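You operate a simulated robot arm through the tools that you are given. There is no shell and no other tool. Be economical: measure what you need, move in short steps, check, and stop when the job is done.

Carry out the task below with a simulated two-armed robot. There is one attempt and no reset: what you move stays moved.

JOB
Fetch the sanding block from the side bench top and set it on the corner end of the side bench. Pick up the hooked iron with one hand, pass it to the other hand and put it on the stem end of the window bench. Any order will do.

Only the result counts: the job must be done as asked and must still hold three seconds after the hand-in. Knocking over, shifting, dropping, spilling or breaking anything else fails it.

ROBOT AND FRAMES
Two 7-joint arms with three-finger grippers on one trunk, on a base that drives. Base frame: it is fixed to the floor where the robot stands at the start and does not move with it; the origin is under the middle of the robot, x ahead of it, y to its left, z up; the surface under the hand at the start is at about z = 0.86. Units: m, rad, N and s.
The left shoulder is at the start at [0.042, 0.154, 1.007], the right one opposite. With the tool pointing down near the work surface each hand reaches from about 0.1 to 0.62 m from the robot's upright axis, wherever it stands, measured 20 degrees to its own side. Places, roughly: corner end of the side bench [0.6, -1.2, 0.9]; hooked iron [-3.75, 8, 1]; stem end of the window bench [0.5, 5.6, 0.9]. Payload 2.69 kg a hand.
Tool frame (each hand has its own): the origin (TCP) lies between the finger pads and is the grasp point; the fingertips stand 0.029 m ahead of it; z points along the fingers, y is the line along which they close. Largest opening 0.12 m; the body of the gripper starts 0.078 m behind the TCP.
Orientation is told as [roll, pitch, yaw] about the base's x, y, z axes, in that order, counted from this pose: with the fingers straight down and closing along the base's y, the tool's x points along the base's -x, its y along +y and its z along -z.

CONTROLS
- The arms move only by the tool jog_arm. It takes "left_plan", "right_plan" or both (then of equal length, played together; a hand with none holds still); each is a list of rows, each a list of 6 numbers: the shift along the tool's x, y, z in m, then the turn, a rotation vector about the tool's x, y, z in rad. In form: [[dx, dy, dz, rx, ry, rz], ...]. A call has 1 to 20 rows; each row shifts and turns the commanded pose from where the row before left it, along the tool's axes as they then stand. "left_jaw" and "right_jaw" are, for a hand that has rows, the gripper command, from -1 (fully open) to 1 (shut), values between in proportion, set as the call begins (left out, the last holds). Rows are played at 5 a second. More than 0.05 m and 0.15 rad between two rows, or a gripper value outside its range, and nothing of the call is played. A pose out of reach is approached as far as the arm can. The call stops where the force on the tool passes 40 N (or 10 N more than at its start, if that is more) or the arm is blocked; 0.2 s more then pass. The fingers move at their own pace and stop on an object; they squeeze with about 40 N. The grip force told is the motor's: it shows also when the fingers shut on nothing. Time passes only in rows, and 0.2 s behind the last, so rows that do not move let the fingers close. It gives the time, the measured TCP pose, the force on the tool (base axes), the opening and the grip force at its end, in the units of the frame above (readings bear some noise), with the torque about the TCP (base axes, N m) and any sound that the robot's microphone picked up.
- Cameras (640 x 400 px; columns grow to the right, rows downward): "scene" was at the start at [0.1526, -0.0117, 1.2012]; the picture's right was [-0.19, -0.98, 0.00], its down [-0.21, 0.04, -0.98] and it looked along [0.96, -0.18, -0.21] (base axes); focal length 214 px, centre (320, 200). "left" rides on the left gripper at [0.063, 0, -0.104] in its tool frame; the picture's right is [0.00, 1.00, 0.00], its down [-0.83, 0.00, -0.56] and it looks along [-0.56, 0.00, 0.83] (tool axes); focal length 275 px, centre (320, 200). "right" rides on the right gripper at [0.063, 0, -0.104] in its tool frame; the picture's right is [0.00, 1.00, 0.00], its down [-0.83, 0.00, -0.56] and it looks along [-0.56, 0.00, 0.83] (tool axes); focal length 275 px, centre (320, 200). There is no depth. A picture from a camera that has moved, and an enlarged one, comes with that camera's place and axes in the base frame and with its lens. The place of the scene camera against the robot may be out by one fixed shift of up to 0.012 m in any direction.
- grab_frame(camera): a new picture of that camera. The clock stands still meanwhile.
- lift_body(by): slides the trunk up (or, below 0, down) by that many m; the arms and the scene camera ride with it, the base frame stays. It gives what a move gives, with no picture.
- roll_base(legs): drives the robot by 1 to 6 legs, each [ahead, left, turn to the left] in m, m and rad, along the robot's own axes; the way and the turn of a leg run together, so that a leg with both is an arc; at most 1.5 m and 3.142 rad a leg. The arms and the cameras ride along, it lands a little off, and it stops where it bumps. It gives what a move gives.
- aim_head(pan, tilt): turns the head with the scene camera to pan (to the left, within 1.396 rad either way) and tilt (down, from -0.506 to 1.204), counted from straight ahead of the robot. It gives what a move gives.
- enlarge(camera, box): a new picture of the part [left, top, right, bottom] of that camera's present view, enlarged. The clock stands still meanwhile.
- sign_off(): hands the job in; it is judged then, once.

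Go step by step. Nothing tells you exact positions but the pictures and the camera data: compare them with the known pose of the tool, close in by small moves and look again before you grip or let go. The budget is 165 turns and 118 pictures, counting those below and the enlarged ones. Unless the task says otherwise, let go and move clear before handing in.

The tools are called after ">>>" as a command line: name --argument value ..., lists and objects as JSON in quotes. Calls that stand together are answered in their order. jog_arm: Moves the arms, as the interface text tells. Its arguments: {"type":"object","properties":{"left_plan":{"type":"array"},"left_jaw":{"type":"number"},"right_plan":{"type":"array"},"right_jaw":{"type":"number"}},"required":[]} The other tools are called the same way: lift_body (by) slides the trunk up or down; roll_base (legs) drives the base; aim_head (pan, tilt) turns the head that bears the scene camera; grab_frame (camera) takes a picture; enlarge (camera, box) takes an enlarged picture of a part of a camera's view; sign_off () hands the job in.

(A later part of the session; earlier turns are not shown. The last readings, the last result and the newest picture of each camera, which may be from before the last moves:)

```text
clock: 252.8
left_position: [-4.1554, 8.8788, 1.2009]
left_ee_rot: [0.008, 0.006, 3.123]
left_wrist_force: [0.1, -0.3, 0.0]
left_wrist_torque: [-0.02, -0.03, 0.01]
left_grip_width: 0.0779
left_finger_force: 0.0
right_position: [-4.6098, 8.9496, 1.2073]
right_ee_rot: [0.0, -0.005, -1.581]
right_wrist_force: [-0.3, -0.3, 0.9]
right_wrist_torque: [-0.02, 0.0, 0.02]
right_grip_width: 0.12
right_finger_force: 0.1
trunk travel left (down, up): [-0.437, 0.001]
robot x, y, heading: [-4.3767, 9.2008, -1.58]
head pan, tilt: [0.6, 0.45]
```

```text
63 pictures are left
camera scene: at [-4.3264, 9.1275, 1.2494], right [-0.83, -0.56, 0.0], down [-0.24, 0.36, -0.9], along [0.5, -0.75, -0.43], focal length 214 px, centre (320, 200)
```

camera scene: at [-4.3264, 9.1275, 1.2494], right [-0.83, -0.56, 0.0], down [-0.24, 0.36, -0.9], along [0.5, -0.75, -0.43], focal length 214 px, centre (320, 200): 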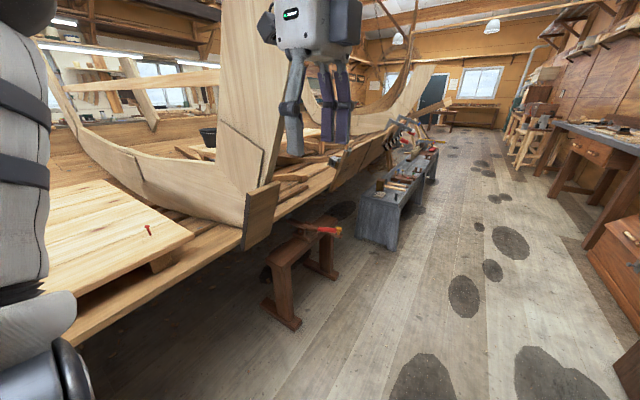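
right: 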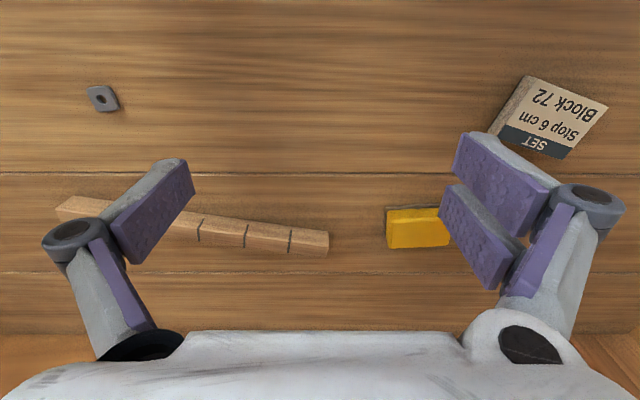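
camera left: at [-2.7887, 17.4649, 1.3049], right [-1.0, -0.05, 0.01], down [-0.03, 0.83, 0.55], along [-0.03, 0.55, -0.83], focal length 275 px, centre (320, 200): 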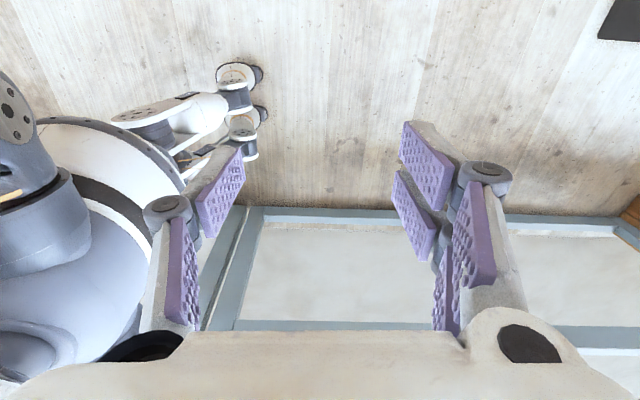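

>>> enlarge --camera "scene" --box '[240, 120, 450, 260]'

>>> roll_base --legs '[[0.65, -0.05, 0.01]]'

>>> aim_head --pan 0.95 --tilt 0.5

>>> grab_frame --camera "scene"

```text
2.86 times, centred on (345, 190) of scene
camera zoom: at [-4.3264, 9.1275, 1.2494], right [-0.83, -0.56, 0.0], down [-0.24, 0.36, -0.9], along [0.5, -0.75, -0.43], focal length 613 px, centre (249, 229)
```

zoom: 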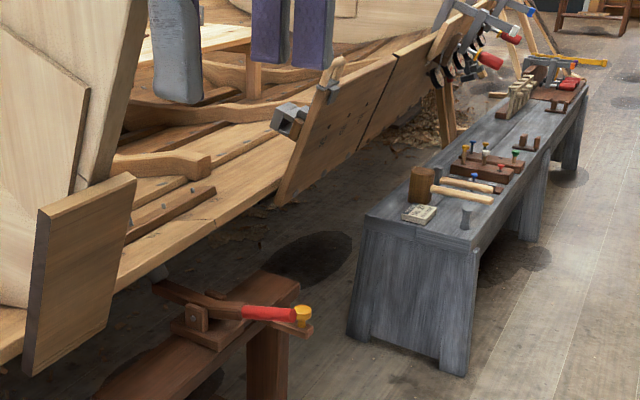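

```text
clock: 256.4
left_position: [-4.2084, 8.2344, 1.2012]
left_ee_rot: [0.008, 0.007, 3.129]
left_wrist_force: [-0.2, 0.5, 0.0]
left_wrist_torque: [0.01, 0.01, 0.01]
left_grip_width: 0.078
left_finger_force: 0.1
right_position: [-4.6626, 8.303, 1.2088]
right_ee_rot: [0.0, -0.004, -1.576]
right_wrist_force: [-0.6, -0.6, -0.7]
right_wrist_torque: [-0.03, -0.02, 0.02]
right_grip_width: 0.12
right_finger_force: 0.1
trunk travel left (down, up): [-0.437, 0.001]
robot x, y, heading: [-4.4277, 8.556, -1.576]
head pan, tilt: [0.6, 0.45]
```

```text
clock: 257.3
left_position: [-4.2092, 8.2346, 1.2011]
left_ee_rot: [0.009, 0.004, 3.129]
left_wrist_force: [1.2, 0.0, -0.1]
left_wrist_torque: [0.02, 0.01, 0.01]
left_grip_width: 0.0779
left_finger_force: 0.0
right_position: [-4.6625, 8.3018, 1.2091]
right_ee_rot: [0.0, -0.005, -1.578]
right_wrist_force: [-0.6, 0.6, 0.0]
right_wrist_torque: [-0.02, -0.01, 0.01]
right_grip_width: 0.12
right_finger_force: 0.2
trunk travel left (down, up): [-0.437, 0.001]
robot x, y, heading: [-4.4297, 8.5521, -1.58]
head pan, tilt: [0.949, 0.499]
```

```text
61 pictures are left
camera scene: at [-4.3581, 8.5062, 1.2449], right [-0.59, -0.81, 0.0], down [-0.39, 0.28, -0.88], along [0.71, -0.52, -0.48], focal length 214 px, centre (320, 200)
```

scene: 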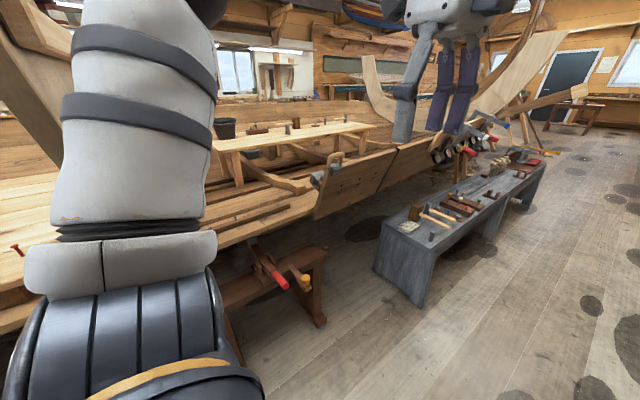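

>>> enlarge --camera "scene" --box '[200, 100, 400, 230]'

>>> enlarge --camera "scene" --box '[380, 110, 560, 260]'

```text
3.08 times, centred on (300, 165) of scene
camera zoom: at [-4.3581, 8.5062, 1.2449], right [-0.59, -0.81, 0.0], down [-0.39, 0.28, -0.88], along [0.71, -0.52, -0.48], focal length 660 px, centre (382, 308)
```

zoom: 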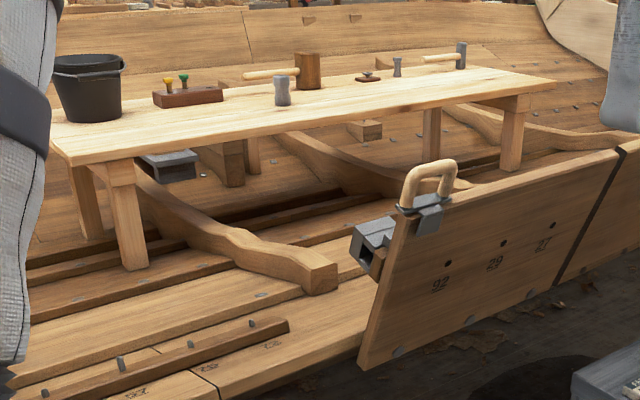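

```text
2.67 times, centred on (470, 185) of scene
camera zoom: at [-4.3581, 8.5062, 1.2449], right [-0.59, -0.81, 0.0], down [-0.39, 0.28, -0.88], along [0.71, -0.52, -0.48], focal length 572 px, centre (-80, 240)
```

zoom: 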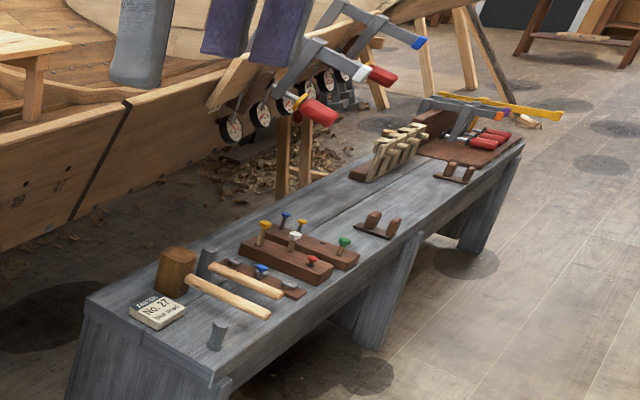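

Found it: a grey iron with a loop handle hooked over the upright plank at about [-3.8, 8.03, 1.0]. I turn to face +x and slide in front of it for a close look.

>>> roll_base --legs '[[0, 0, 1.578], [0, -0.5, 0]]'

>>> aim_head --pan 0.1 --tilt 0.5

>>> grab_frame --camera "scene"

```text
clock: 265.5
left_position: [-4.1022, 8.2893, 1.2018]
left_ee_rot: [0.006, 0.004, -1.555]
left_wrist_force: [0.6, 0.0, -0.2]
left_wrist_torque: [0.01, 0.01, 0.01]
left_grip_width: 0.0781
left_finger_force: 0.1
right_position: [-4.1574, 7.8324, 1.2088]
right_ee_rot: [-0.002, -0.003, 0.024]
right_wrist_force: [0.1, 0.2, 0.5]
right_wrist_torque: [0.01, 0.03, -0.04]
right_grip_width: 0.1201
right_finger_force: 0.1
trunk travel left (down, up): [-0.437, 0.001]
robot x, y, heading: [-4.4158, 8.0612, 0.025]
head pan, tilt: [0.949, 0.499]
```

```text
clock: 266.6
left_position: [-4.103, 8.2875, 1.2009]
left_ee_rot: [0.008, 0.004, -1.556]
left_wrist_force: [-1.1, -0.2, 0.3]
left_wrist_torque: [-0.01, -0.02, 0.0]
left_grip_width: 0.078
left_finger_force: 0.1
right_position: [-4.1577, 7.8327, 1.2088]
right_ee_rot: [0.0, -0.003, 0.024]
right_wrist_force: [-0.2, 0.9, 0.0]
right_wrist_torque: [0.01, -0.04, 0.02]
right_grip_width: 0.1198
right_finger_force: 0.1
trunk travel left (down, up): [-0.437, 0.001]
robot x, y, heading: [-4.4147, 8.057, 0.027]
head pan, tilt: [0.099, 0.499]
```

```text
58 pictures are left
camera scene: at [-4.3273, 8.0762, 1.2449], right [0.12, -0.99, 0.0], down [-0.47, -0.06, -0.88], along [0.87, 0.11, -0.48], focal length 214 px, centre (320, 200)
```

scene: 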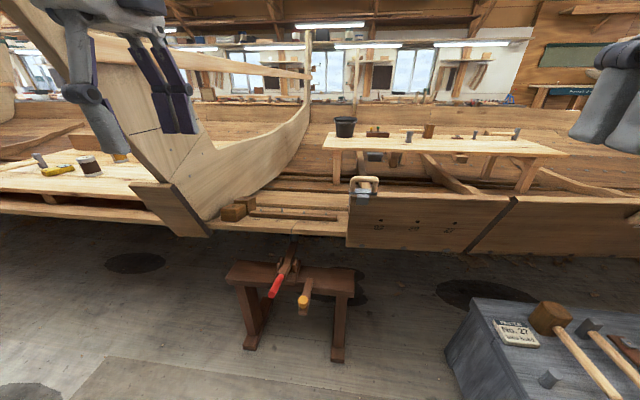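

>>> enlarge --camera "scene" --box '[320, 155, 420, 225]'

```text
5.71 times, centred on (370, 190) of scene
camera zoom: at [-4.3273, 8.0762, 1.2449], right [0.12, -0.99, 0.0], down [-0.47, -0.06, -0.88], along [0.87, 0.11, -0.48], focal length 1226 px, centre (34, 257)
```

zoom: 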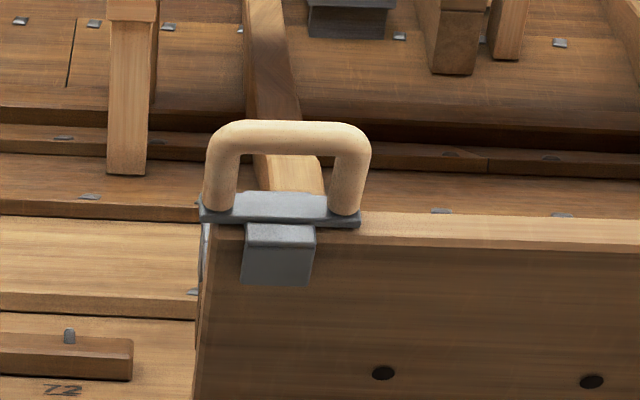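

The loop handle's top bar is at about [-3.80, 8.03, 1.024], running along the plank (≈ y). I nudge the base closer, then bring the left hand over it.

>>> roll_base --legs '[[0.15, -0.12, -0.025]]'

>>> jog_arm --left_plan '[[0, 0.04, 0, 0, 0, 0], [-0.03, 0.035, 0, 0, 0, 0], [-0.04, 0.025, 0, 0, 0, 0], [-0.04, 0.02, 0.015, 0, 0, 0], [-0.02, 0.01, 0.03, 0, 0, 0]]' --left_jaw -1

>>> grab_frame --camera "left"

>>> grab_frame --camera "scene"

```text
clock: 268.2
left_position: [-3.9488, 8.1628, 1.2015]
left_ee_rot: [0.008, 0.007, -1.578]
left_wrist_force: [0.8, -0.5, 0.2]
left_wrist_torque: [0.01, 0.02, -0.01]
left_grip_width: 0.078
left_finger_force: 0.1
right_position: [-4.0139, 7.7077, 1.2088]
right_ee_rot: [0.0, -0.003, 0.0]
right_wrist_force: [-1.3, 0.6, -0.9]
right_wrist_torque: [0.03, 0.06, 0.0]
right_grip_width: 0.1201
right_finger_force: 0.1
trunk travel left (down, up): [-0.437, 0.001]
robot x, y, heading: [-4.2698, 7.9386, -0.001]
head pan, tilt: [0.099, 0.499]
```

```text
clock: 269.4
left_position: [-3.8177, 8.0307, 1.1557]
left_ee_rot: [0.01, 0.004, -1.58]
left_wrist_force: [-0.2, 0.5, 0.5]
left_wrist_torque: [0.0, 0.03, -0.01]
left_grip_width: 0.1197
left_finger_force: 0.1
right_position: [-4.0156, 7.7076, 1.2088]
right_ee_rot: [0.0, -0.005, -0.001]
right_wrist_force: [0.4, -0.4, 0.3]
right_wrist_torque: [-0.02, 0.02, 0.01]
right_grip_width: 0.12
right_finger_force: 0.1
trunk travel left (down, up): [-0.437, 0.001]
robot x, y, heading: [-4.2663, 7.9389, -0.001]
head pan, tilt: [0.099, 0.499]
```

```text
56 pictures are left
camera left: at [-3.8186, 8.0941, 1.2597], right [1.0, -0.01, 0.01], down [-0.02, -0.83, 0.55], along [0.0, -0.55, -0.83], focal length 275 px, centre (320, 200)
```

left: 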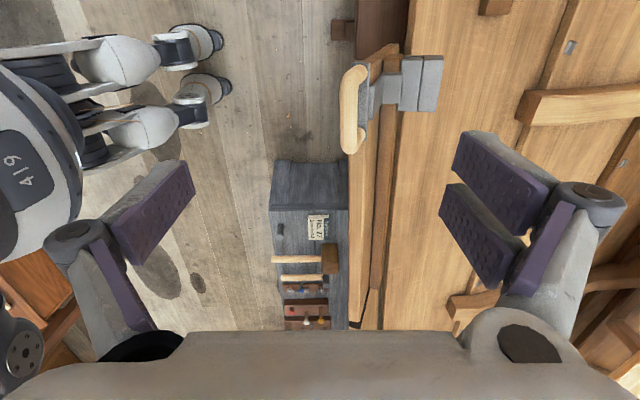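

```text
55 pictures are left
camera scene: at [-4.1794, 7.9551, 1.2449], right [0.1, -0.99, 0.0], down [-0.48, -0.05, -0.88], along [0.87, 0.09, -0.48], focal length 214 px, centre (320, 200)
```

scene: 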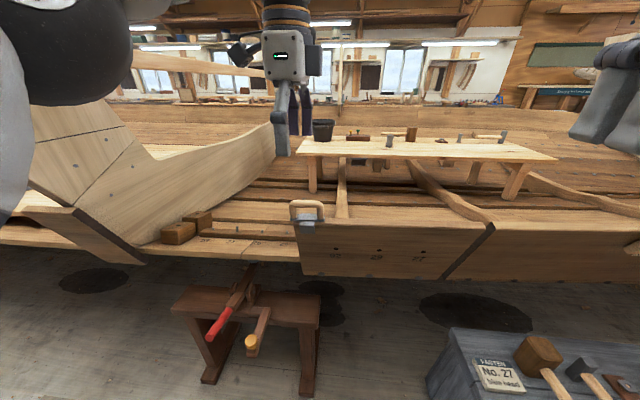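

Bar at [-3.789, y 7.99–8.06, 1.024], iron body on the +x side. I'll grip the +y half of the bar with the left hand leaning 25° outward, leaving the other half for the right hand. First pre-position and tilt.

>>> jog_arm --left_plan '[[0.027, 0.015, 0.02, 0, 0, 0], [0.027, 0.014, 0.019, 0, 0, 0], [0, 0, 0, 0, -0.145, 0], [0, 0, 0, 0, -0.145, 0], [0, 0, 0, 0, -0.145, 0], [0, 0, 0, 0, 0, 0]]'

>>> grab_frame --camera "left"

```text
clock: 270.8
left_position: [-3.7894, 8.0854, 1.1187]
left_ee_rot: [0.009, -0.431, -1.582]
left_wrist_force: [0.6, -0.2, 1.3]
left_wrist_torque: [-0.02, 0.02, 0.05]
left_grip_width: 0.1201
left_finger_force: 0.0
right_position: [-4.0155, 7.7072, 1.2094]
right_ee_rot: [0.0, -0.003, 0.0]
right_wrist_force: [0.2, -0.7, 0.6]
right_wrist_torque: [0.0, -0.01, 0.0]
right_grip_width: 0.12
right_finger_force: 0.0
trunk travel left (down, up): [-0.437, 0.001]
robot x, y, heading: [-4.2677, 7.9408, 0.002]
head pan, tilt: [0.099, 0.499]
```

```text
54 pictures are left
camera left: at [-3.7889, 8.1875, 1.1863], right [1.0, -0.01, 0.01], down [-0.02, -0.52, 0.85], along [0.0, -0.85, -0.52], focal length 275 px, centre (320, 200)
```

left: 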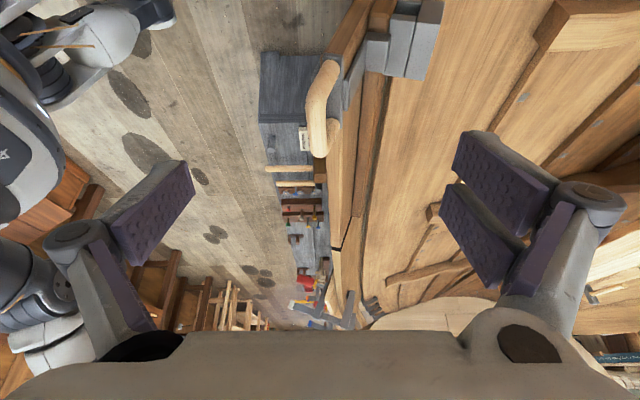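

Aligned. Approaching along the tool axis, then checking before closing.

>>> jog_arm --left_plan '[[0, 0.001, 0.03, 0, 0, 0], [0, 0.001, 0.03, 0, 0, 0], [0, 0, 0.02, 0, 0, 0], [0, 0, 0.01, 0, 0, 0]]'

>>> grab_frame --camera "left"

>>> enlarge --camera "scene" --box '[240, 140, 380, 260]'

```text
clock: 271.8
left_position: [-3.788, 8.0475, 1.035]
left_ee_rot: [0.011, -0.429, -1.583]
left_wrist_force: [0.2, -0.1, 0.9]
left_wrist_torque: [0.02, 0.01, -0.01]
left_grip_width: 0.12
left_finger_force: 0.0
right_position: [-4.0146, 7.7077, 1.2079]
right_ee_rot: [-0.001, -0.003, 0.0]
right_wrist_force: [-0.4, 0.2, -0.3]
right_wrist_torque: [0.02, 0.0, 0.0]
right_grip_width: 0.1199
right_finger_force: 0.1
trunk travel left (down, up): [-0.437, 0.001]
robot x, y, heading: [-4.2706, 7.9396, 0.001]
head pan, tilt: [0.099, 0.499]
```

```text
53 pictures are left
camera left: at [-3.7874, 8.15, 1.104], right [1.0, -0.01, 0.01], down [-0.02, -0.52, 0.85], along [0.0, -0.85, -0.52], focal length 275 px, centre (320, 200)
```

left: 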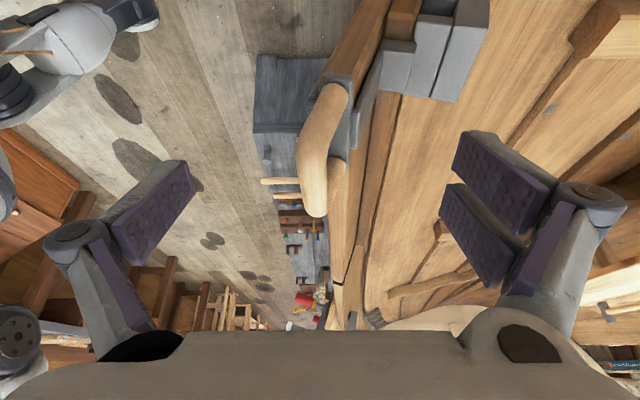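

```text
3.33 times, centred on (310, 200) of scene
camera zoom: at [-4.1793, 7.955, 1.2449], right [0.1, -0.99, 0.0], down [-0.48, -0.05, -0.88], along [0.87, 0.09, -0.48], focal length 715 px, centre (353, 200)
```

zoom: 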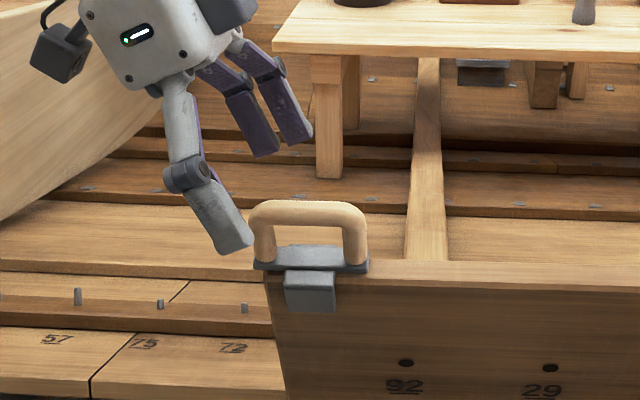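

Wrist views triangulate the bar at z≈1.018, y 7.99–8.065. I go 15 mm deeper and close.

>>> jog_arm --left_plan '[[0, 0, 0.008, 0, 0, 0], [0, 0, 0.007, 0, 0, 0]]'

>>> jog_arm --left_plan '[[0, 0, 0, 0, 0, 0], [0, 0, 0, 0, 0, 0], [0, 0, 0, 0, 0, 0], [0, 0, 0, 0, 0, 0]]' --left_jaw 1

>>> grab_frame --camera "left"

```text
clock: 272.4
left_position: [-3.7878, 8.0421, 1.0231]
left_ee_rot: [0.008, -0.429, -1.582]
left_wrist_force: [-0.2, 0.4, 0.3]
left_wrist_torque: [-0.02, -0.01, -0.01]
left_grip_width: 0.1202
left_finger_force: 0.1
right_position: [-4.015, 7.7077, 1.2088]
right_ee_rot: [-0.001, -0.004, 0.001]
right_wrist_force: [0.4, -0.2, -0.7]
right_wrist_torque: [0.01, 0.02, 0.0]
right_grip_width: 0.1199
right_finger_force: 0.0
trunk travel left (down, up): [-0.437, 0.001]
robot x, y, heading: [-4.2695, 7.9405, -0.0]
head pan, tilt: [0.099, 0.499]
```

```text
clock: 273.4
left_position: [-3.7881, 8.0422, 1.0233]
left_ee_rot: [0.013, -0.43, -1.582]
left_wrist_force: [3.8, 0.7, 4.9]
left_wrist_torque: [0.12, -1.11, -0.2]
left_grip_width: 0.0222
left_finger_force: 40.5
right_position: [-4.0136, 7.7074, 1.2095]
right_ee_rot: [0.0, -0.007, 0.0]
right_wrist_force: [-0.2, 0.2, -0.3]
right_wrist_torque: [0.01, 0.0, 0.0]
right_grip_width: 0.1199
right_finger_force: 0.0
trunk travel left (down, up): [-0.437, 0.001]
robot x, y, heading: [-4.2692, 7.9401, 0.003]
head pan, tilt: [0.099, 0.499]
```

```text
51 pictures are left
camera left: at [-3.7868, 8.1434, 1.0916], right [1.0, -0.01, 0.01], down [-0.02, -0.52, 0.85], along [0.0, -0.85, -0.52], focal length 275 px, centre (320, 200)
```

left: 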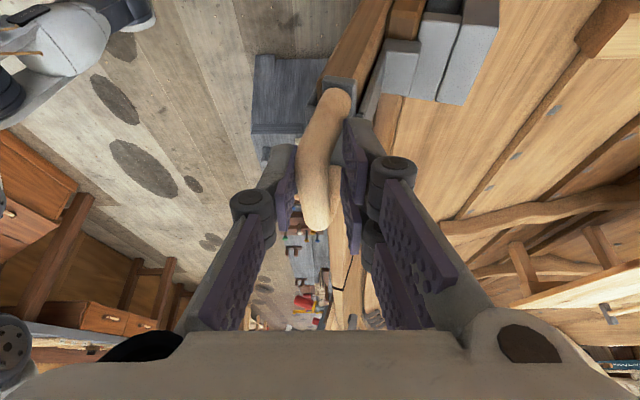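

Handle gripped (22 mm). I lift straight up slowly.

>>> jog_arm --left_plan '[[-0.0042, 0, -0.0091, 0, 0, 0], [-0.0042, 0, -0.0091, 0, 0, 0], [0, 0, 0, 0, 0, 0]]'

>>> enlarge --camera "scene" --box '[240, 140, 380, 260]'

```text
clock: 274.2
left_position: [-3.7886, 8.0415, 1.0409]
left_ee_rot: [0.005, -0.428, -1.582]
left_wrist_force: [-10.2, 2.7, -17.3]
left_wrist_torque: [0.2, -0.35, -0.14]
left_grip_width: 0.0191
left_finger_force: 40.5
right_position: [-4.0152, 7.7079, 1.2079]
right_ee_rot: [-0.001, -0.003, 0.004]
right_wrist_force: [-0.4, 0.1, 0.0]
right_wrist_torque: [0.02, 0.02, 0.0]
right_grip_width: 0.1201
right_finger_force: 0.0
trunk travel left (down, up): [-0.437, 0.001]
robot x, y, heading: [-4.2717, 7.9424, 0.003]
head pan, tilt: [0.099, 0.499]
```

```text
3.33 times, centred on (310, 200) of scene
camera zoom: at [-4.1795, 7.9556, 1.2448], right [0.1, -0.99, 0.0], down [-0.48, -0.05, -0.88], along [0.87, 0.09, -0.48], focal length 715 px, centre (353, 200)
```

zoom: 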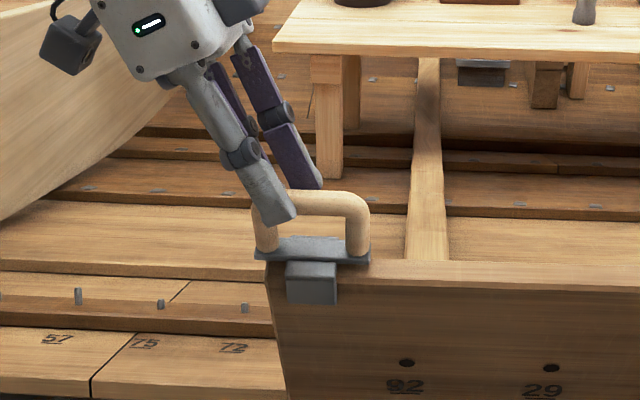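

It's coming up (about 17 N so far). Continuing the lift in small steps.

>>> jog_arm --left_plan '[[-0.0042, 0, -0.0091, 0, 0, 0], [-0.0042, 0, -0.0091, 0, 0, 0], [-0.0042, 0, -0.0091, 0, 0, 0], [0, 0, 0, 0, 0, 0]]'

>>> enlarge --camera "scene" --box '[240, 140, 380, 260]'

```text
clock: 275.2
left_position: [-3.788, 8.041, 1.0741]
left_ee_rot: [0.013, -0.429, -1.584]
left_wrist_force: [-0.1, 0.1, -0.2]
left_wrist_torque: [-0.02, -0.02, 0.0]
left_grip_width: 0.0
left_finger_force: 28.6
right_position: [-4.0152, 7.7076, 1.2097]
right_ee_rot: [-0.001, -0.004, 0.0]
right_wrist_force: [0.7, -0.5, 0.2]
right_wrist_torque: [0.01, 0.0, -0.01]
right_grip_width: 0.1197
right_finger_force: 0.1
trunk travel left (down, up): [-0.437, 0.001]
robot x, y, heading: [-4.2682, 7.9361, 0.002]
head pan, tilt: [0.099, 0.499]
```

```text
3.33 times, centred on (310, 200) of scene
camera zoom: at [-4.1792, 7.9551, 1.2449], right [0.1, -0.99, 0.0], down [-0.48, -0.05, -0.88], along [0.87, 0.09, -0.48], focal length 715 px, centre (353, 200)
```

zoom: 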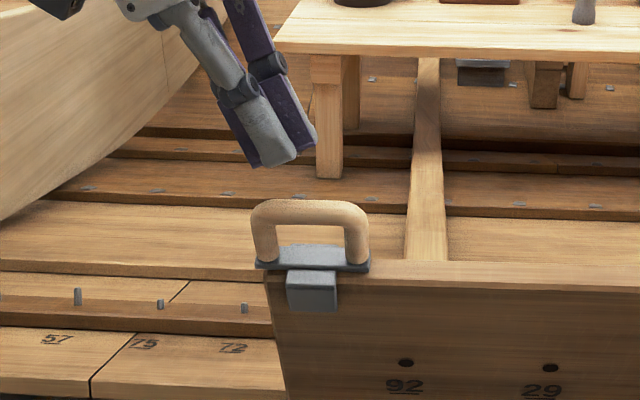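

The grip slipped and the iron settled back on the plank unharmed. I move the hand to the +y side to view the iron's profile before choosing a better grip.

>>> jog_arm --left_plan '[[0.032, 0, -0.012, 0, 0, 0], [0.032, 0, -0.012, 0, 0, 0], [0.032, 0, 0.008, 0, 0, 0], [0.034, 0, 0.011, 0, 0, 0], [0, 0, 0, 0, 0, 0]]' --left_jaw -1

>>> grab_frame --camera "left"

```text
clock: 276.4
left_position: [-3.786, 8.163, 1.0218]
left_ee_rot: [0.012, -0.43, -1.583]
left_wrist_force: [-0.2, 0.0, 0.3]
left_wrist_torque: [0.0, -0.02, 0.0]
left_grip_width: 0.1201
left_finger_force: 0.0
right_position: [-4.0142, 7.7079, 1.2088]
right_ee_rot: [0.001, -0.004, 0.0]
right_wrist_force: [0.3, -0.1, 0.4]
right_wrist_torque: [-0.04, -0.01, -0.02]
right_grip_width: 0.12
right_finger_force: 0.1
trunk travel left (down, up): [-0.437, 0.001]
robot x, y, heading: [-4.2667, 7.9401, 0.004]
head pan, tilt: [0.099, 0.499]
```

```text
48 pictures are left
camera left: at [-3.7864, 8.2652, 1.0908], right [1.0, -0.01, 0.01], down [-0.02, -0.52, 0.85], along [0.0, -0.85, -0.52], focal length 275 px, centre (320, 200)
```

left: 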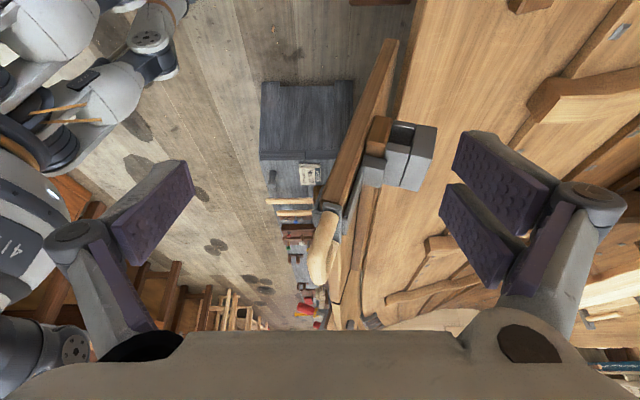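

The plank leans outward (top toward −x), so the iron must be drawn off along that slant. I enlarge to measure it.

>>> enlarge --camera "left" --box '[270, 20, 460, 300]'

```text
1.43 times, centred on (365, 160) of left
camera zoom: at [-3.7864, 8.2652, 1.0908], right [1.0, -0.01, 0.01], down [-0.02, -0.52, 0.85], along [0.0, -0.85, -0.52], focal length 393 px, centre (256, 257)
```

zoom: 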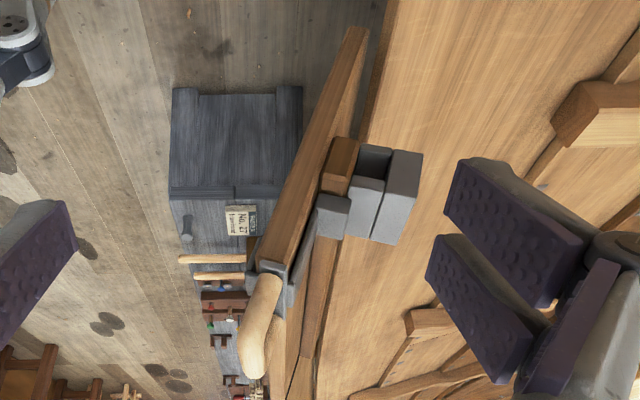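

The plank leans ~18° and the bar centre is near [-3.792, 8.03, 1.013], so my first grip was 1 cm too high. I re-approach with the hand aligned to that lean.

>>> jog_arm --left_plan '[[-0.0205, 0, -0.0445, 0, 0, 0], [-0.0067, -0.032, -0.0145, 0, 0, 0], [-0.0373, 0, 0.0172, 0, 0, 0], [-0.0373, 0, 0.0172, 0, 0, 0], [0, 0, 0, -0.097, 0, 0.045], [0, 0, 0, -0.097, 0, 0.045], [0, 0, 0, -0.097, 0, 0.045], [0, 0, 0, 0, 0, 0]]'

>>> grab_frame --camera "left"

```text
clock: 278.2
left_position: [-3.8192, 8.0809, 1.0883]
left_ee_rot: [0.361, -0.405, -1.729]
left_wrist_force: [0.2, 0.2, 1.1]
left_wrist_torque: [0.01, 0.03, 0.0]
left_grip_width: 0.1199
left_finger_force: 0.0
right_position: [-4.0135, 7.7085, 1.2092]
right_ee_rot: [-0.001, -0.003, 0.0]
right_wrist_force: [0.9, 0.0, 0.3]
right_wrist_torque: [0.01, 0.03, 0.02]
right_grip_width: 0.12
right_finger_force: 0.1
trunk travel left (down, up): [-0.437, 0.001]
robot x, y, heading: [-4.2676, 7.9397, -0.003]
head pan, tilt: [0.099, 0.499]
```

```text
46 pictures are left
camera left: at [-3.8405, 8.1835, 1.1523], right [0.94, -0.01, 0.33], down [-0.29, -0.52, 0.8], along [0.16, -0.85, -0.5], focal length 275 px, centre (320, 200)
```

left: 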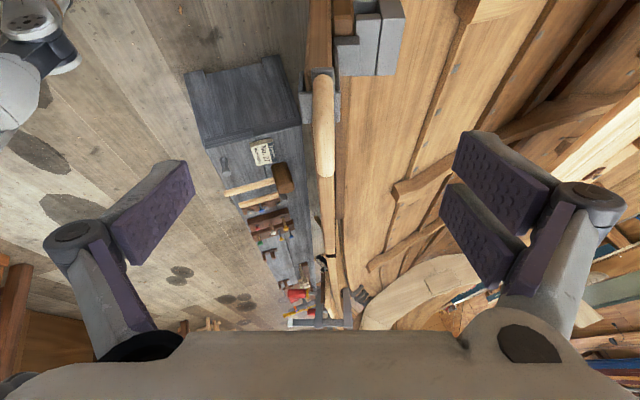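

Nicely aligned with the handle. Advancing 9 cm along the tool axis and closing.

>>> jog_arm --left_plan '[[0, 0, 0.03, 0, 0, 0], [0, 0, 0.03, 0, 0, 0], [0, 0, 0.02, 0, 0, 0], [0, 0, 0.008, 0, 0, 0], [0, 0, 0.005, 0, 0, 0]]'

>>> grab_frame --camera "left"

>>> enlarge --camera "scene" --box '[240, 140, 380, 260]'

```text
clock: 279.4
left_position: [-3.7918, 8.0415, 1.0089]
left_ee_rot: [0.36, -0.407, -1.728]
left_wrist_force: [-0.2, -0.2, 0.3]
left_wrist_torque: [-0.01, 0.04, 0.03]
left_grip_width: 0.1197
left_finger_force: 0.1
right_position: [-4.0149, 7.7071, 1.2101]
right_ee_rot: [0.0, -0.003, 0.001]
right_wrist_force: [-0.1, -1.0, 0.0]
right_wrist_torque: [-0.01, 0.01, 0.0]
right_grip_width: 0.1198
right_finger_force: 0.1
trunk travel left (down, up): [-0.437, 0.001]
robot x, y, heading: [-4.2691, 7.9405, 0.002]
head pan, tilt: [0.099, 0.499]
```

```text
45 pictures are left
camera left: at [-3.813, 8.1435, 1.0725], right [0.95, -0.01, 0.33], down [-0.28, -0.52, 0.8], along [0.16, -0.85, -0.5], focal length 275 px, centre (320, 200)
```

left: 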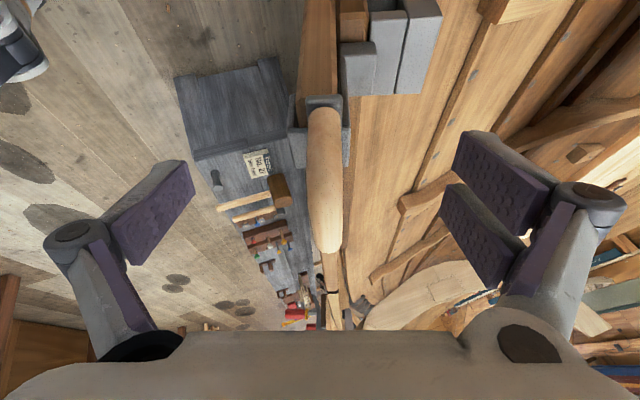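

```text
3.33 times, centred on (310, 200) of scene
camera zoom: at [-4.1792, 7.955, 1.2449], right [0.1, -0.99, 0.0], down [-0.48, -0.05, -0.88], along [0.87, 0.09, -0.48], focal length 715 px, centre (353, 200)
```

zoom: 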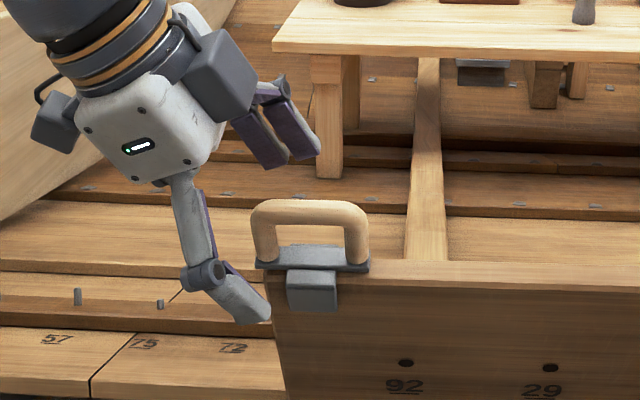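

>>> jog_arm --left_plan '[[0, 0, 0, 0, 0, 0], [0, 0, 0, 0, 0, 0], [0, 0, 0, 0, 0, 0], [0, 0, 0, 0, 0, 0]]' --left_jaw 1

>>> enlarge --camera "scene" --box '[240, 140, 380, 260]'

```text
clock: 280.4
left_position: [-3.7911, 8.0412, 1.009]
left_ee_rot: [0.363, -0.406, -1.728]
left_wrist_force: [4.9, 0.5, 2.2]
left_wrist_torque: [-0.08, -0.41, 0.52]
left_grip_width: 0.0157
left_finger_force: 40.2
right_position: [-4.014, 7.7067, 1.2099]
right_ee_rot: [0.0, -0.005, 0.0]
right_wrist_force: [0.9, 0.7, 0.1]
right_wrist_torque: [0.03, -0.02, 0.0]
right_grip_width: 0.1198
right_finger_force: 0.1
trunk travel left (down, up): [-0.437, 0.001]
robot x, y, heading: [-4.2682, 7.9379, 0.004]
head pan, tilt: [0.099, 0.499]
```

```text
3.33 times, centred on (310, 200) of scene
camera zoom: at [-4.179, 7.9551, 1.2449], right [0.1, -0.99, 0.0], down [-0.48, -0.05, -0.88], along [0.87, 0.09, -0.48], focal length 715 px, centre (353, 200)
```

zoom: 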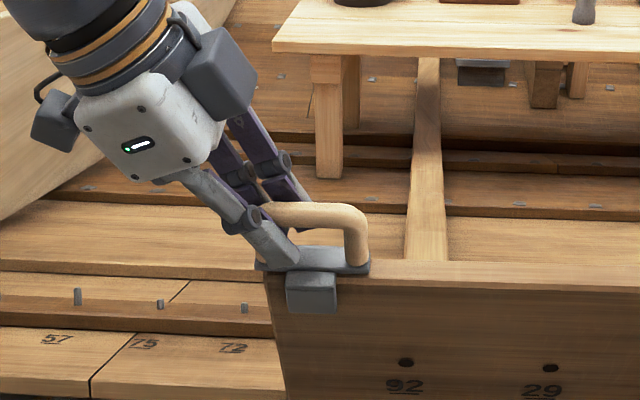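

Width 15.7 mm — a proper aligned grip on the bar. Now lifting along the plank's slant.

>>> jog_arm --left_plan '[[-0.0042, 0, -0.0091, 0, 0, 0], [-0.0042, 0, -0.0091, 0, 0, 0], [0, 0, 0, 0, 0, 0]]'

>>> enlarge --camera "scene" --box '[240, 140, 380, 260]'

```text
clock: 281.2
left_position: [-3.7981, 8.0421, 1.0261]
left_ee_rot: [0.359, -0.406, -1.726]
left_wrist_force: [6.8, 1.0, -6.0]
left_wrist_torque: [0.26, -0.47, 0.47]
left_grip_width: 0.0156
left_finger_force: 40.2
right_position: [-4.0145, 7.7096, 1.2094]
right_ee_rot: [0.002, -0.003, -0.002]
right_wrist_force: [1.4, 0.1, 1.1]
right_wrist_torque: [0.0, -0.02, 0.01]
right_grip_width: 0.1197
right_finger_force: 0.0
trunk travel left (down, up): [-0.437, 0.001]
robot x, y, heading: [-4.2699, 7.9441, -0.0]
head pan, tilt: [0.099, 0.499]
```

```text
3.33 times, centred on (310, 200) of scene
camera zoom: at [-4.1782, 7.9553, 1.2448], right [0.1, -0.99, 0.0], down [-0.48, -0.05, -0.88], along [0.87, 0.09, -0.48], focal length 715 px, centre (353, 200)
```

zoom: 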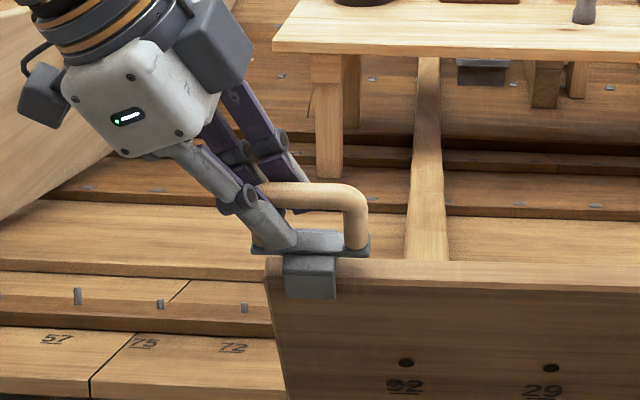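

Moving together with the hand, no slip. Continuing along the slant.

>>> jog_arm --left_plan '[[-0.0042, 0, -0.0091, 0, 0, 0], [-0.0042, 0, -0.0091, 0, 0, 0], [-0.0042, 0, -0.0091, 0, 0, 0], [0, 0, 0, 0, 0, 0]]'

>>> enlarge --camera "scene" --box '[240, 140, 380, 260]'

```text
clock: 282.2
left_position: [-3.8089, 8.04, 1.0546]
left_ee_rot: [0.358, -0.405, -1.727]
left_wrist_force: [8.5, -0.1, -6.8]
left_wrist_torque: [0.13, -0.46, 0.35]
left_grip_width: 0.0156
left_finger_force: 40.0
right_position: [-4.0129, 7.7072, 1.2088]
right_ee_rot: [0.001, -0.001, 0.002]
right_wrist_force: [-0.1, 0.6, 0.3]
right_wrist_torque: [0.0, 0.0, 0.01]
right_grip_width: 0.1202
right_finger_force: 0.1
trunk travel left (down, up): [-0.437, 0.001]
robot x, y, heading: [-4.2712, 7.9425, -0.0]
head pan, tilt: [0.099, 0.499]
```

```text
3.33 times, centred on (310, 200) of scene
camera zoom: at [-4.1777, 7.9551, 1.2448], right [0.1, -0.99, 0.0], down [-0.48, -0.05, -0.88], along [0.87, 0.09, -0.48], focal length 715 px, centre (353, 200)
```

zoom: 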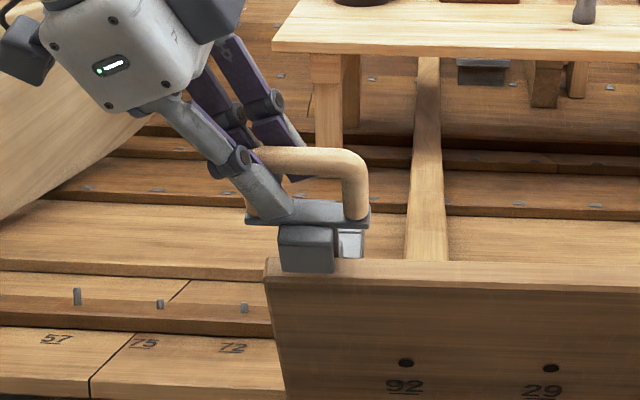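

Coming off cleanly; the box presses lightly on the plank's back, so I ease +x slightly as I continue up.

>>> jog_arm --left_plan '[[-0.0042, 0.003, -0.0091, 0, 0, 0], [-0.0042, 0.002, -0.0091, 0, 0, 0], [-0.0042, 0, -0.0091, 0, 0, 0], [-0.0042, 0, -0.0091, 0, 0, 0], [-0.0042, 0, -0.0091, 0, 0, 0], [-0.0042, 0, -0.0091, 0, 0, 0], [0, 0, 0, 0, 0, 0]]'

>>> enlarge --camera "scene" --box '[220, 100, 400, 250]'

```text
clock: 283.8
left_position: [-3.8226, 8.0401, 1.1125]
left_ee_rot: [0.358, -0.405, -1.727]
left_wrist_force: [0.5, 0.7, -8.6]
left_wrist_torque: [0.22, 0.49, -0.01]
left_grip_width: 0.015
left_finger_force: 39.9
right_position: [-4.0142, 7.7079, 1.2079]
right_ee_rot: [0.001, -0.002, 0.001]
right_wrist_force: [0.1, -0.7, -0.6]
right_wrist_torque: [0.02, 0.01, 0.02]
right_grip_width: 0.12
right_finger_force: 0.0
trunk travel left (down, up): [-0.437, 0.001]
robot x, y, heading: [-4.2683, 7.938, 0.001]
head pan, tilt: [0.099, 0.499]
```

```text
2.67 times, centred on (310, 175) of scene
camera zoom: at [-4.1786, 7.9552, 1.2448], right [0.1, -0.99, 0.0], down [-0.48, -0.05, -0.88], along [0.87, 0.09, -0.48], focal length 572 px, centre (347, 267)
```

zoom: 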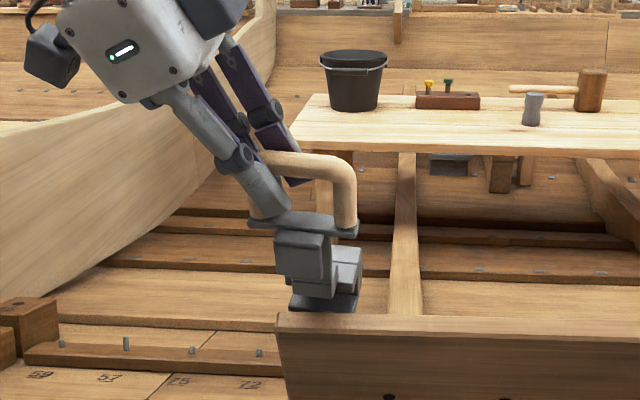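

The iron is free (≈0.9 kg). I raise it further and draw it toward me, then back the base off for the hand-over.

>>> jog_arm --left_plan '[[-0.0079, 0.0063, -0.0173, 0, 0, 0], [-0.0079, 0.0063, -0.0173, 0, 0, 0], [-0.0079, 0.0063, -0.0173, 0, 0, 0], [-0.0039, -0.0285, -0.0086, 0, 0, 0], [-0.0039, -0.0285, -0.0086, 0, 0, 0], [-0.0039, -0.0285, -0.0086, 0, 0, 0], [-0.0039, -0.0285, -0.0086, 0, 0, 0], [0, 0, 0, 0, 0, 0]]'

>>> roll_base --legs '[[-0.2, 0, 0]]'

>>> grab_frame --camera "left"

>>> grab_frame --camera "scene"

```text
clock: 285.6
left_position: [-3.9436, 8.0414, 1.1704]
left_ee_rot: [0.359, -0.405, -1.727]
left_wrist_force: [0.5, -1.4, -7.3]
left_wrist_torque: [0.2, 0.53, -0.01]
left_grip_width: 0.0154
left_finger_force: 40.0
right_position: [-4.0136, 7.7076, 1.2093]
right_ee_rot: [0.0, -0.003, 0.001]
right_wrist_force: [-0.5, 0.9, 0.6]
right_wrist_torque: [-0.01, 0.01, -0.02]
right_grip_width: 0.1199
right_finger_force: 0.0
trunk travel left (down, up): [-0.437, 0.001]
robot x, y, heading: [-4.271, 7.9368, 0.005]
head pan, tilt: [0.099, 0.499]
```

```text
clock: 287.2
left_position: [-4.1443, 8.0421, 1.1712]
left_ee_rot: [0.36, -0.406, -1.726]
left_wrist_force: [-0.2, 0.6, -7.3]
left_wrist_torque: [0.21, 0.52, 0.01]
left_grip_width: 0.015
left_finger_force: 39.8
right_position: [-4.2143, 7.7068, 1.209]
right_ee_rot: [0.001, -0.003, 0.0]
right_wrist_force: [-1.3, -0.4, 0.8]
right_wrist_torque: [0.0, -0.07, -0.06]
right_grip_width: 0.1199
right_finger_force: 0.1
trunk travel left (down, up): [-0.437, 0.001]
robot x, y, heading: [-4.4666, 7.94, -0.004]
head pan, tilt: [0.099, 0.499]
```

```text
39 pictures are left
camera left: at [-4.1643, 8.1431, 1.2359], right [0.95, -0.01, 0.33], down [-0.28, -0.52, 0.8], along [0.16, -0.85, -0.5], focal length 275 px, centre (320, 200)
```

left: 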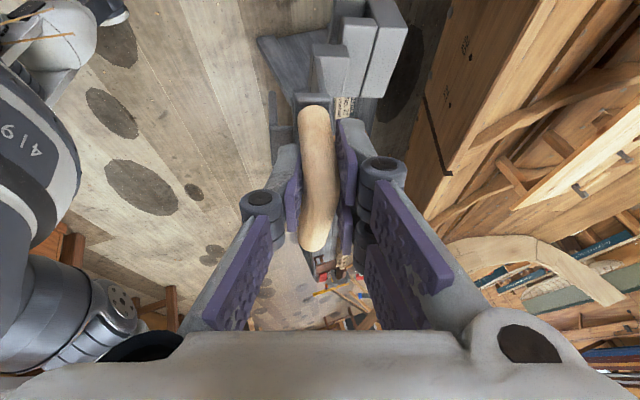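

```text
38 pictures are left
camera scene: at [-4.3787, 7.9549, 1.2448], right [0.1, -1.0, 0.0], down [-0.48, -0.05, -0.88], along [0.87, 0.09, -0.48], focal length 214 px, centre (320, 200)
```

scene: 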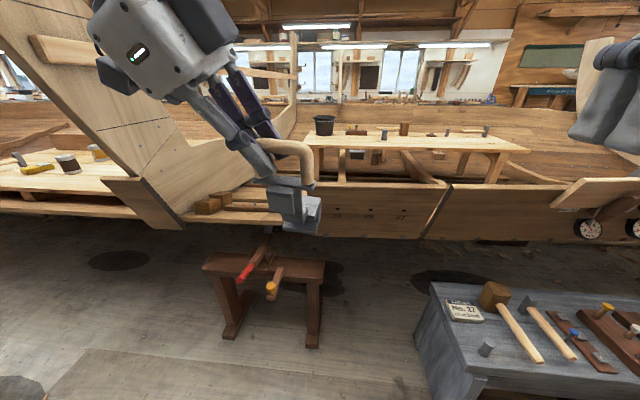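

The iron is held firmly. I'll carry it by strafing along this aisle toward −y (near route), so I look that way first.

>>> aim_head --pan -1.2 --tilt 0.3

>>> aim_head --pan -1.3 --tilt 0.3

>>> grab_frame --camera "scene"

```text
clock: 288.7
left_position: [-4.1437, 8.0418, 1.1702]
left_ee_rot: [0.361, -0.404, -1.727]
left_wrist_force: [0.4, 0.5, -7.2]
left_wrist_torque: [0.23, 0.5, 0.0]
left_grip_width: 0.0151
left_finger_force: 39.9
right_position: [-4.2135, 7.7072, 1.2085]
right_ee_rot: [0.002, -0.003, -0.001]
right_wrist_force: [0.1, 0.2, -0.7]
right_wrist_torque: [-0.02, 0.0, 0.0]
right_grip_width: 0.12
right_finger_force: 0.0
trunk travel left (down, up): [-0.437, 0.001]
robot x, y, heading: [-4.4706, 7.9442, 0.001]
head pan, tilt: [-1.201, 0.3]
```

```text
clock: 289.4
left_position: [-4.1437, 8.0405, 1.1718]
left_ee_rot: [0.359, -0.406, -1.73]
left_wrist_force: [-0.2, -0.5, -7.8]
left_wrist_torque: [0.22, 0.46, 0.02]
left_grip_width: 0.0153
left_finger_force: 40.3
right_position: [-4.2134, 7.7073, 1.2096]
right_ee_rot: [-0.001, -0.004, 0.001]
right_wrist_force: [-0.2, 0.4, -0.9]
right_wrist_torque: [0.03, -0.05, -0.04]
right_grip_width: 0.1201
right_finger_force: 0.1
trunk travel left (down, up): [-0.437, 0.001]
robot x, y, heading: [-4.4718, 7.9426, -0.004]
head pan, tilt: [-1.3, 0.3]
```

```text
37 pictures are left
camera scene: at [-4.4439, 7.8559, 1.2633], right [-0.96, -0.27, 0.0], down [-0.08, 0.28, -0.96], along [0.26, -0.92, -0.3], focal length 214 px, centre (320, 200)
```

scene: 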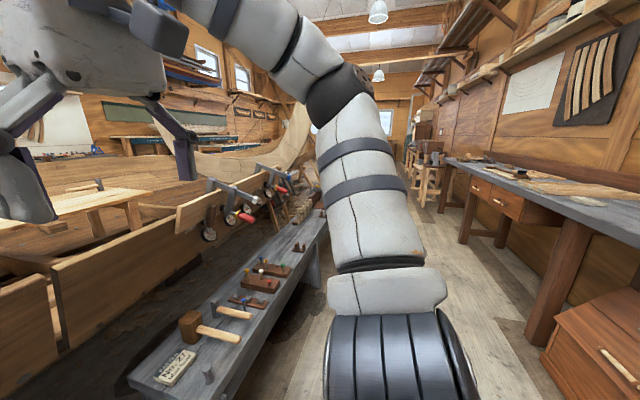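

The aisle is ~1.2 m wide and clear. I strafe right 2.8 m and look again.

>>> roll_base --legs '[[-0.12, -1.4, 0], [0, -1.4, 0]]'

>>> grab_frame --camera "scene"

```text
clock: 310.8
left_position: [-4.3015, 5.2428, 1.1726]
left_ee_rot: [0.36, -0.406, -1.746]
left_wrist_force: [0.4, -0.5, -8.2]
left_wrist_torque: [0.24, 0.45, 0.0]
left_grip_width: 0.0154
left_finger_force: 39.9
right_position: [-4.3765, 4.9118, 1.2092]
right_ee_rot: [0.001, -0.004, -0.018]
right_wrist_force: [0.5, 0.0, 0.3]
right_wrist_torque: [-0.01, -0.03, 0.0]
right_grip_width: 0.1197
right_finger_force: 0.0
trunk travel left (down, up): [-0.437, 0.001]
robot x, y, heading: [-4.6305, 5.15, -0.015]
head pan, tilt: [-1.3, 0.3]
```

```text
36 pictures are left
camera scene: at [-4.6051, 5.0635, 1.2633], right [-0.97, -0.25, 0.0], down [-0.07, 0.29, -0.96], along [0.24, -0.92, -0.3], focal length 214 px, centre (320, 200)
```

scene: 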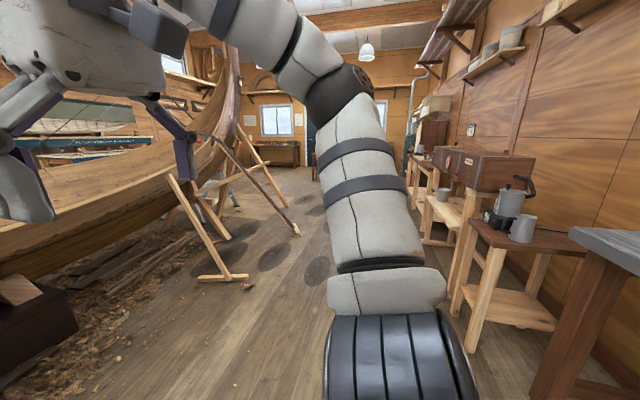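

Clear to the right. I keep strafing at x≈-4.6 past the pole foot to about y≈0.6.

>>> roll_base --legs '[[0, -1.5, 0.015], [0, -1.5, 0], [0, -1.4, 0]]'

>>> aim_head --pan 0.1 --tilt 0.3

>>> aim_head --pan 0.0 --tilt 0.3

>>> grab_frame --camera "scene"

```text
clock: 343.9
left_position: [-4.4201, 0.8724, 1.1726]
left_ee_rot: [0.359, -0.405, -1.775]
left_wrist_force: [-0.4, 0.9, -7.5]
left_wrist_torque: [0.2, 0.41, 0.0]
left_grip_width: 0.0159
left_finger_force: 39.8
right_position: [-4.5068, 0.5425, 1.2088]
right_ee_rot: [-0.001, -0.005, -0.049]
right_wrist_force: [0.1, 0.0, -0.3]
right_wrist_torque: [0.03, -0.02, -0.05]
right_grip_width: 0.1201
right_finger_force: 0.1
trunk travel left (down, up): [-0.437, 0.001]
robot x, y, heading: [-4.7512, 0.7884, -0.049]
head pan, tilt: [-1.3, 0.3]
```

```text
clock: 345.5
left_position: [-4.4218, 0.8731, 1.1715]
left_ee_rot: [0.358, -0.406, -1.776]
left_wrist_force: [-0.6, -0.4, -8.6]
left_wrist_torque: [0.2, 0.39, 0.02]
left_grip_width: 0.0155
left_finger_force: 40.4
right_position: [-4.5067, 0.5419, 1.2083]
right_ee_rot: [0.0, -0.003, -0.05]
right_wrist_force: [0.1, 0.4, -0.6]
right_wrist_torque: [-0.02, -0.01, 0.01]
right_grip_width: 0.1204
right_finger_force: 0.0
trunk travel left (down, up): [-0.437, 0.001]
robot x, y, heading: [-4.7493, 0.7897, -0.047]
head pan, tilt: [0.099, 0.3]
```

```text
clock: 346.1
left_position: [-4.4213, 0.8722, 1.1714]
left_ee_rot: [0.361, -0.404, -1.774]
left_wrist_force: [0.7, 0.4, -7.3]
left_wrist_torque: [0.2, 0.42, 0.0]
left_grip_width: 0.0153
left_finger_force: 40.5
right_position: [-4.5067, 0.5432, 1.2096]
right_ee_rot: [0.001, -0.003, -0.05]
right_wrist_force: [-0.1, 0.6, 0.1]
right_wrist_torque: [-0.01, -0.04, -0.01]
right_grip_width: 0.1203
right_finger_force: 0.1
trunk travel left (down, up): [-0.437, 0.001]
robot x, y, heading: [-4.7523, 0.7859, -0.048]
head pan, tilt: [0.0, 0.3]
```

```text
35 pictures are left
camera scene: at [-4.6578, 0.7882, 1.2633], right [-0.05, -1.0, 0.0], down [-0.3, 0.01, -0.96], along [0.95, -0.05, -0.3], focal length 214 px, centre (320, 200)
```

scene: 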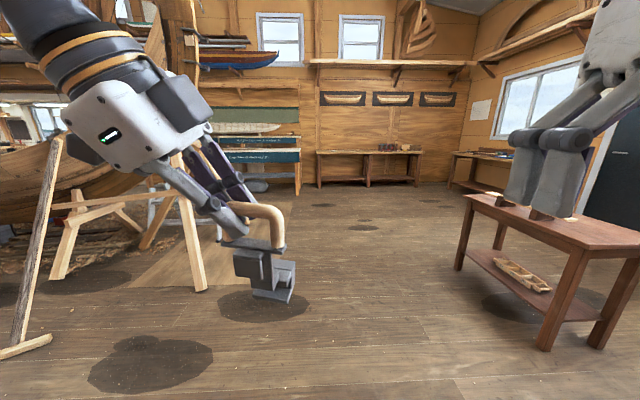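

Open floor toward +x. I cross along y≈0.5 to x≈-1.0, then I will strafe left up the main aisle.

>>> roll_base --legs '[[0, -0.25, 0.048], [1.5, 0, 0], [1.4, 0, 0]]'

>>> grab_frame --camera "scene"

```text
clock: 362.2
left_position: [-1.5484, 0.6031, 1.1709]
left_ee_rot: [0.359, -0.404, -1.743]
left_wrist_force: [0.1, -0.5, -8.2]
left_wrist_torque: [0.21, 0.38, -0.01]
left_grip_width: 0.0159
left_finger_force: 40.0
right_position: [-1.623, 0.2712, 1.2087]
right_ee_rot: [0.0, -0.003, -0.016]
right_wrist_force: [0.9, -0.4, -0.2]
right_wrist_torque: [0.01, 0.0, -0.03]
right_grip_width: 0.1198
right_finger_force: 0.1
trunk travel left (down, up): [-0.437, 0.001]
robot x, y, heading: [-1.8753, 0.5077, -0.016]
head pan, tilt: [0.0, 0.3]
```

```text
34 pictures are left
camera scene: at [-1.7815, 0.5107, 1.2633], right [-0.02, -1.0, 0.0], down [-0.3, 0.0, -0.96], along [0.95, -0.02, -0.3], focal length 214 px, centre (320, 200)
```

scene: 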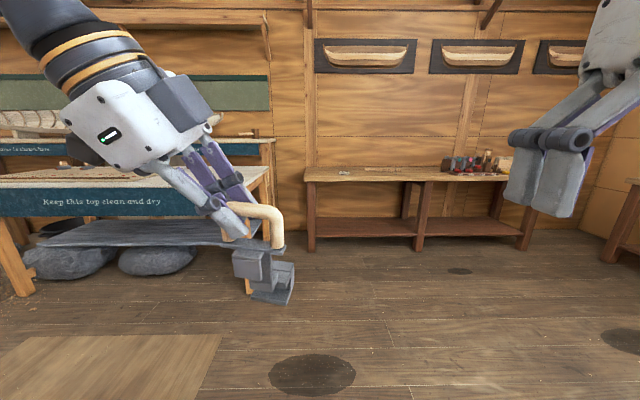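

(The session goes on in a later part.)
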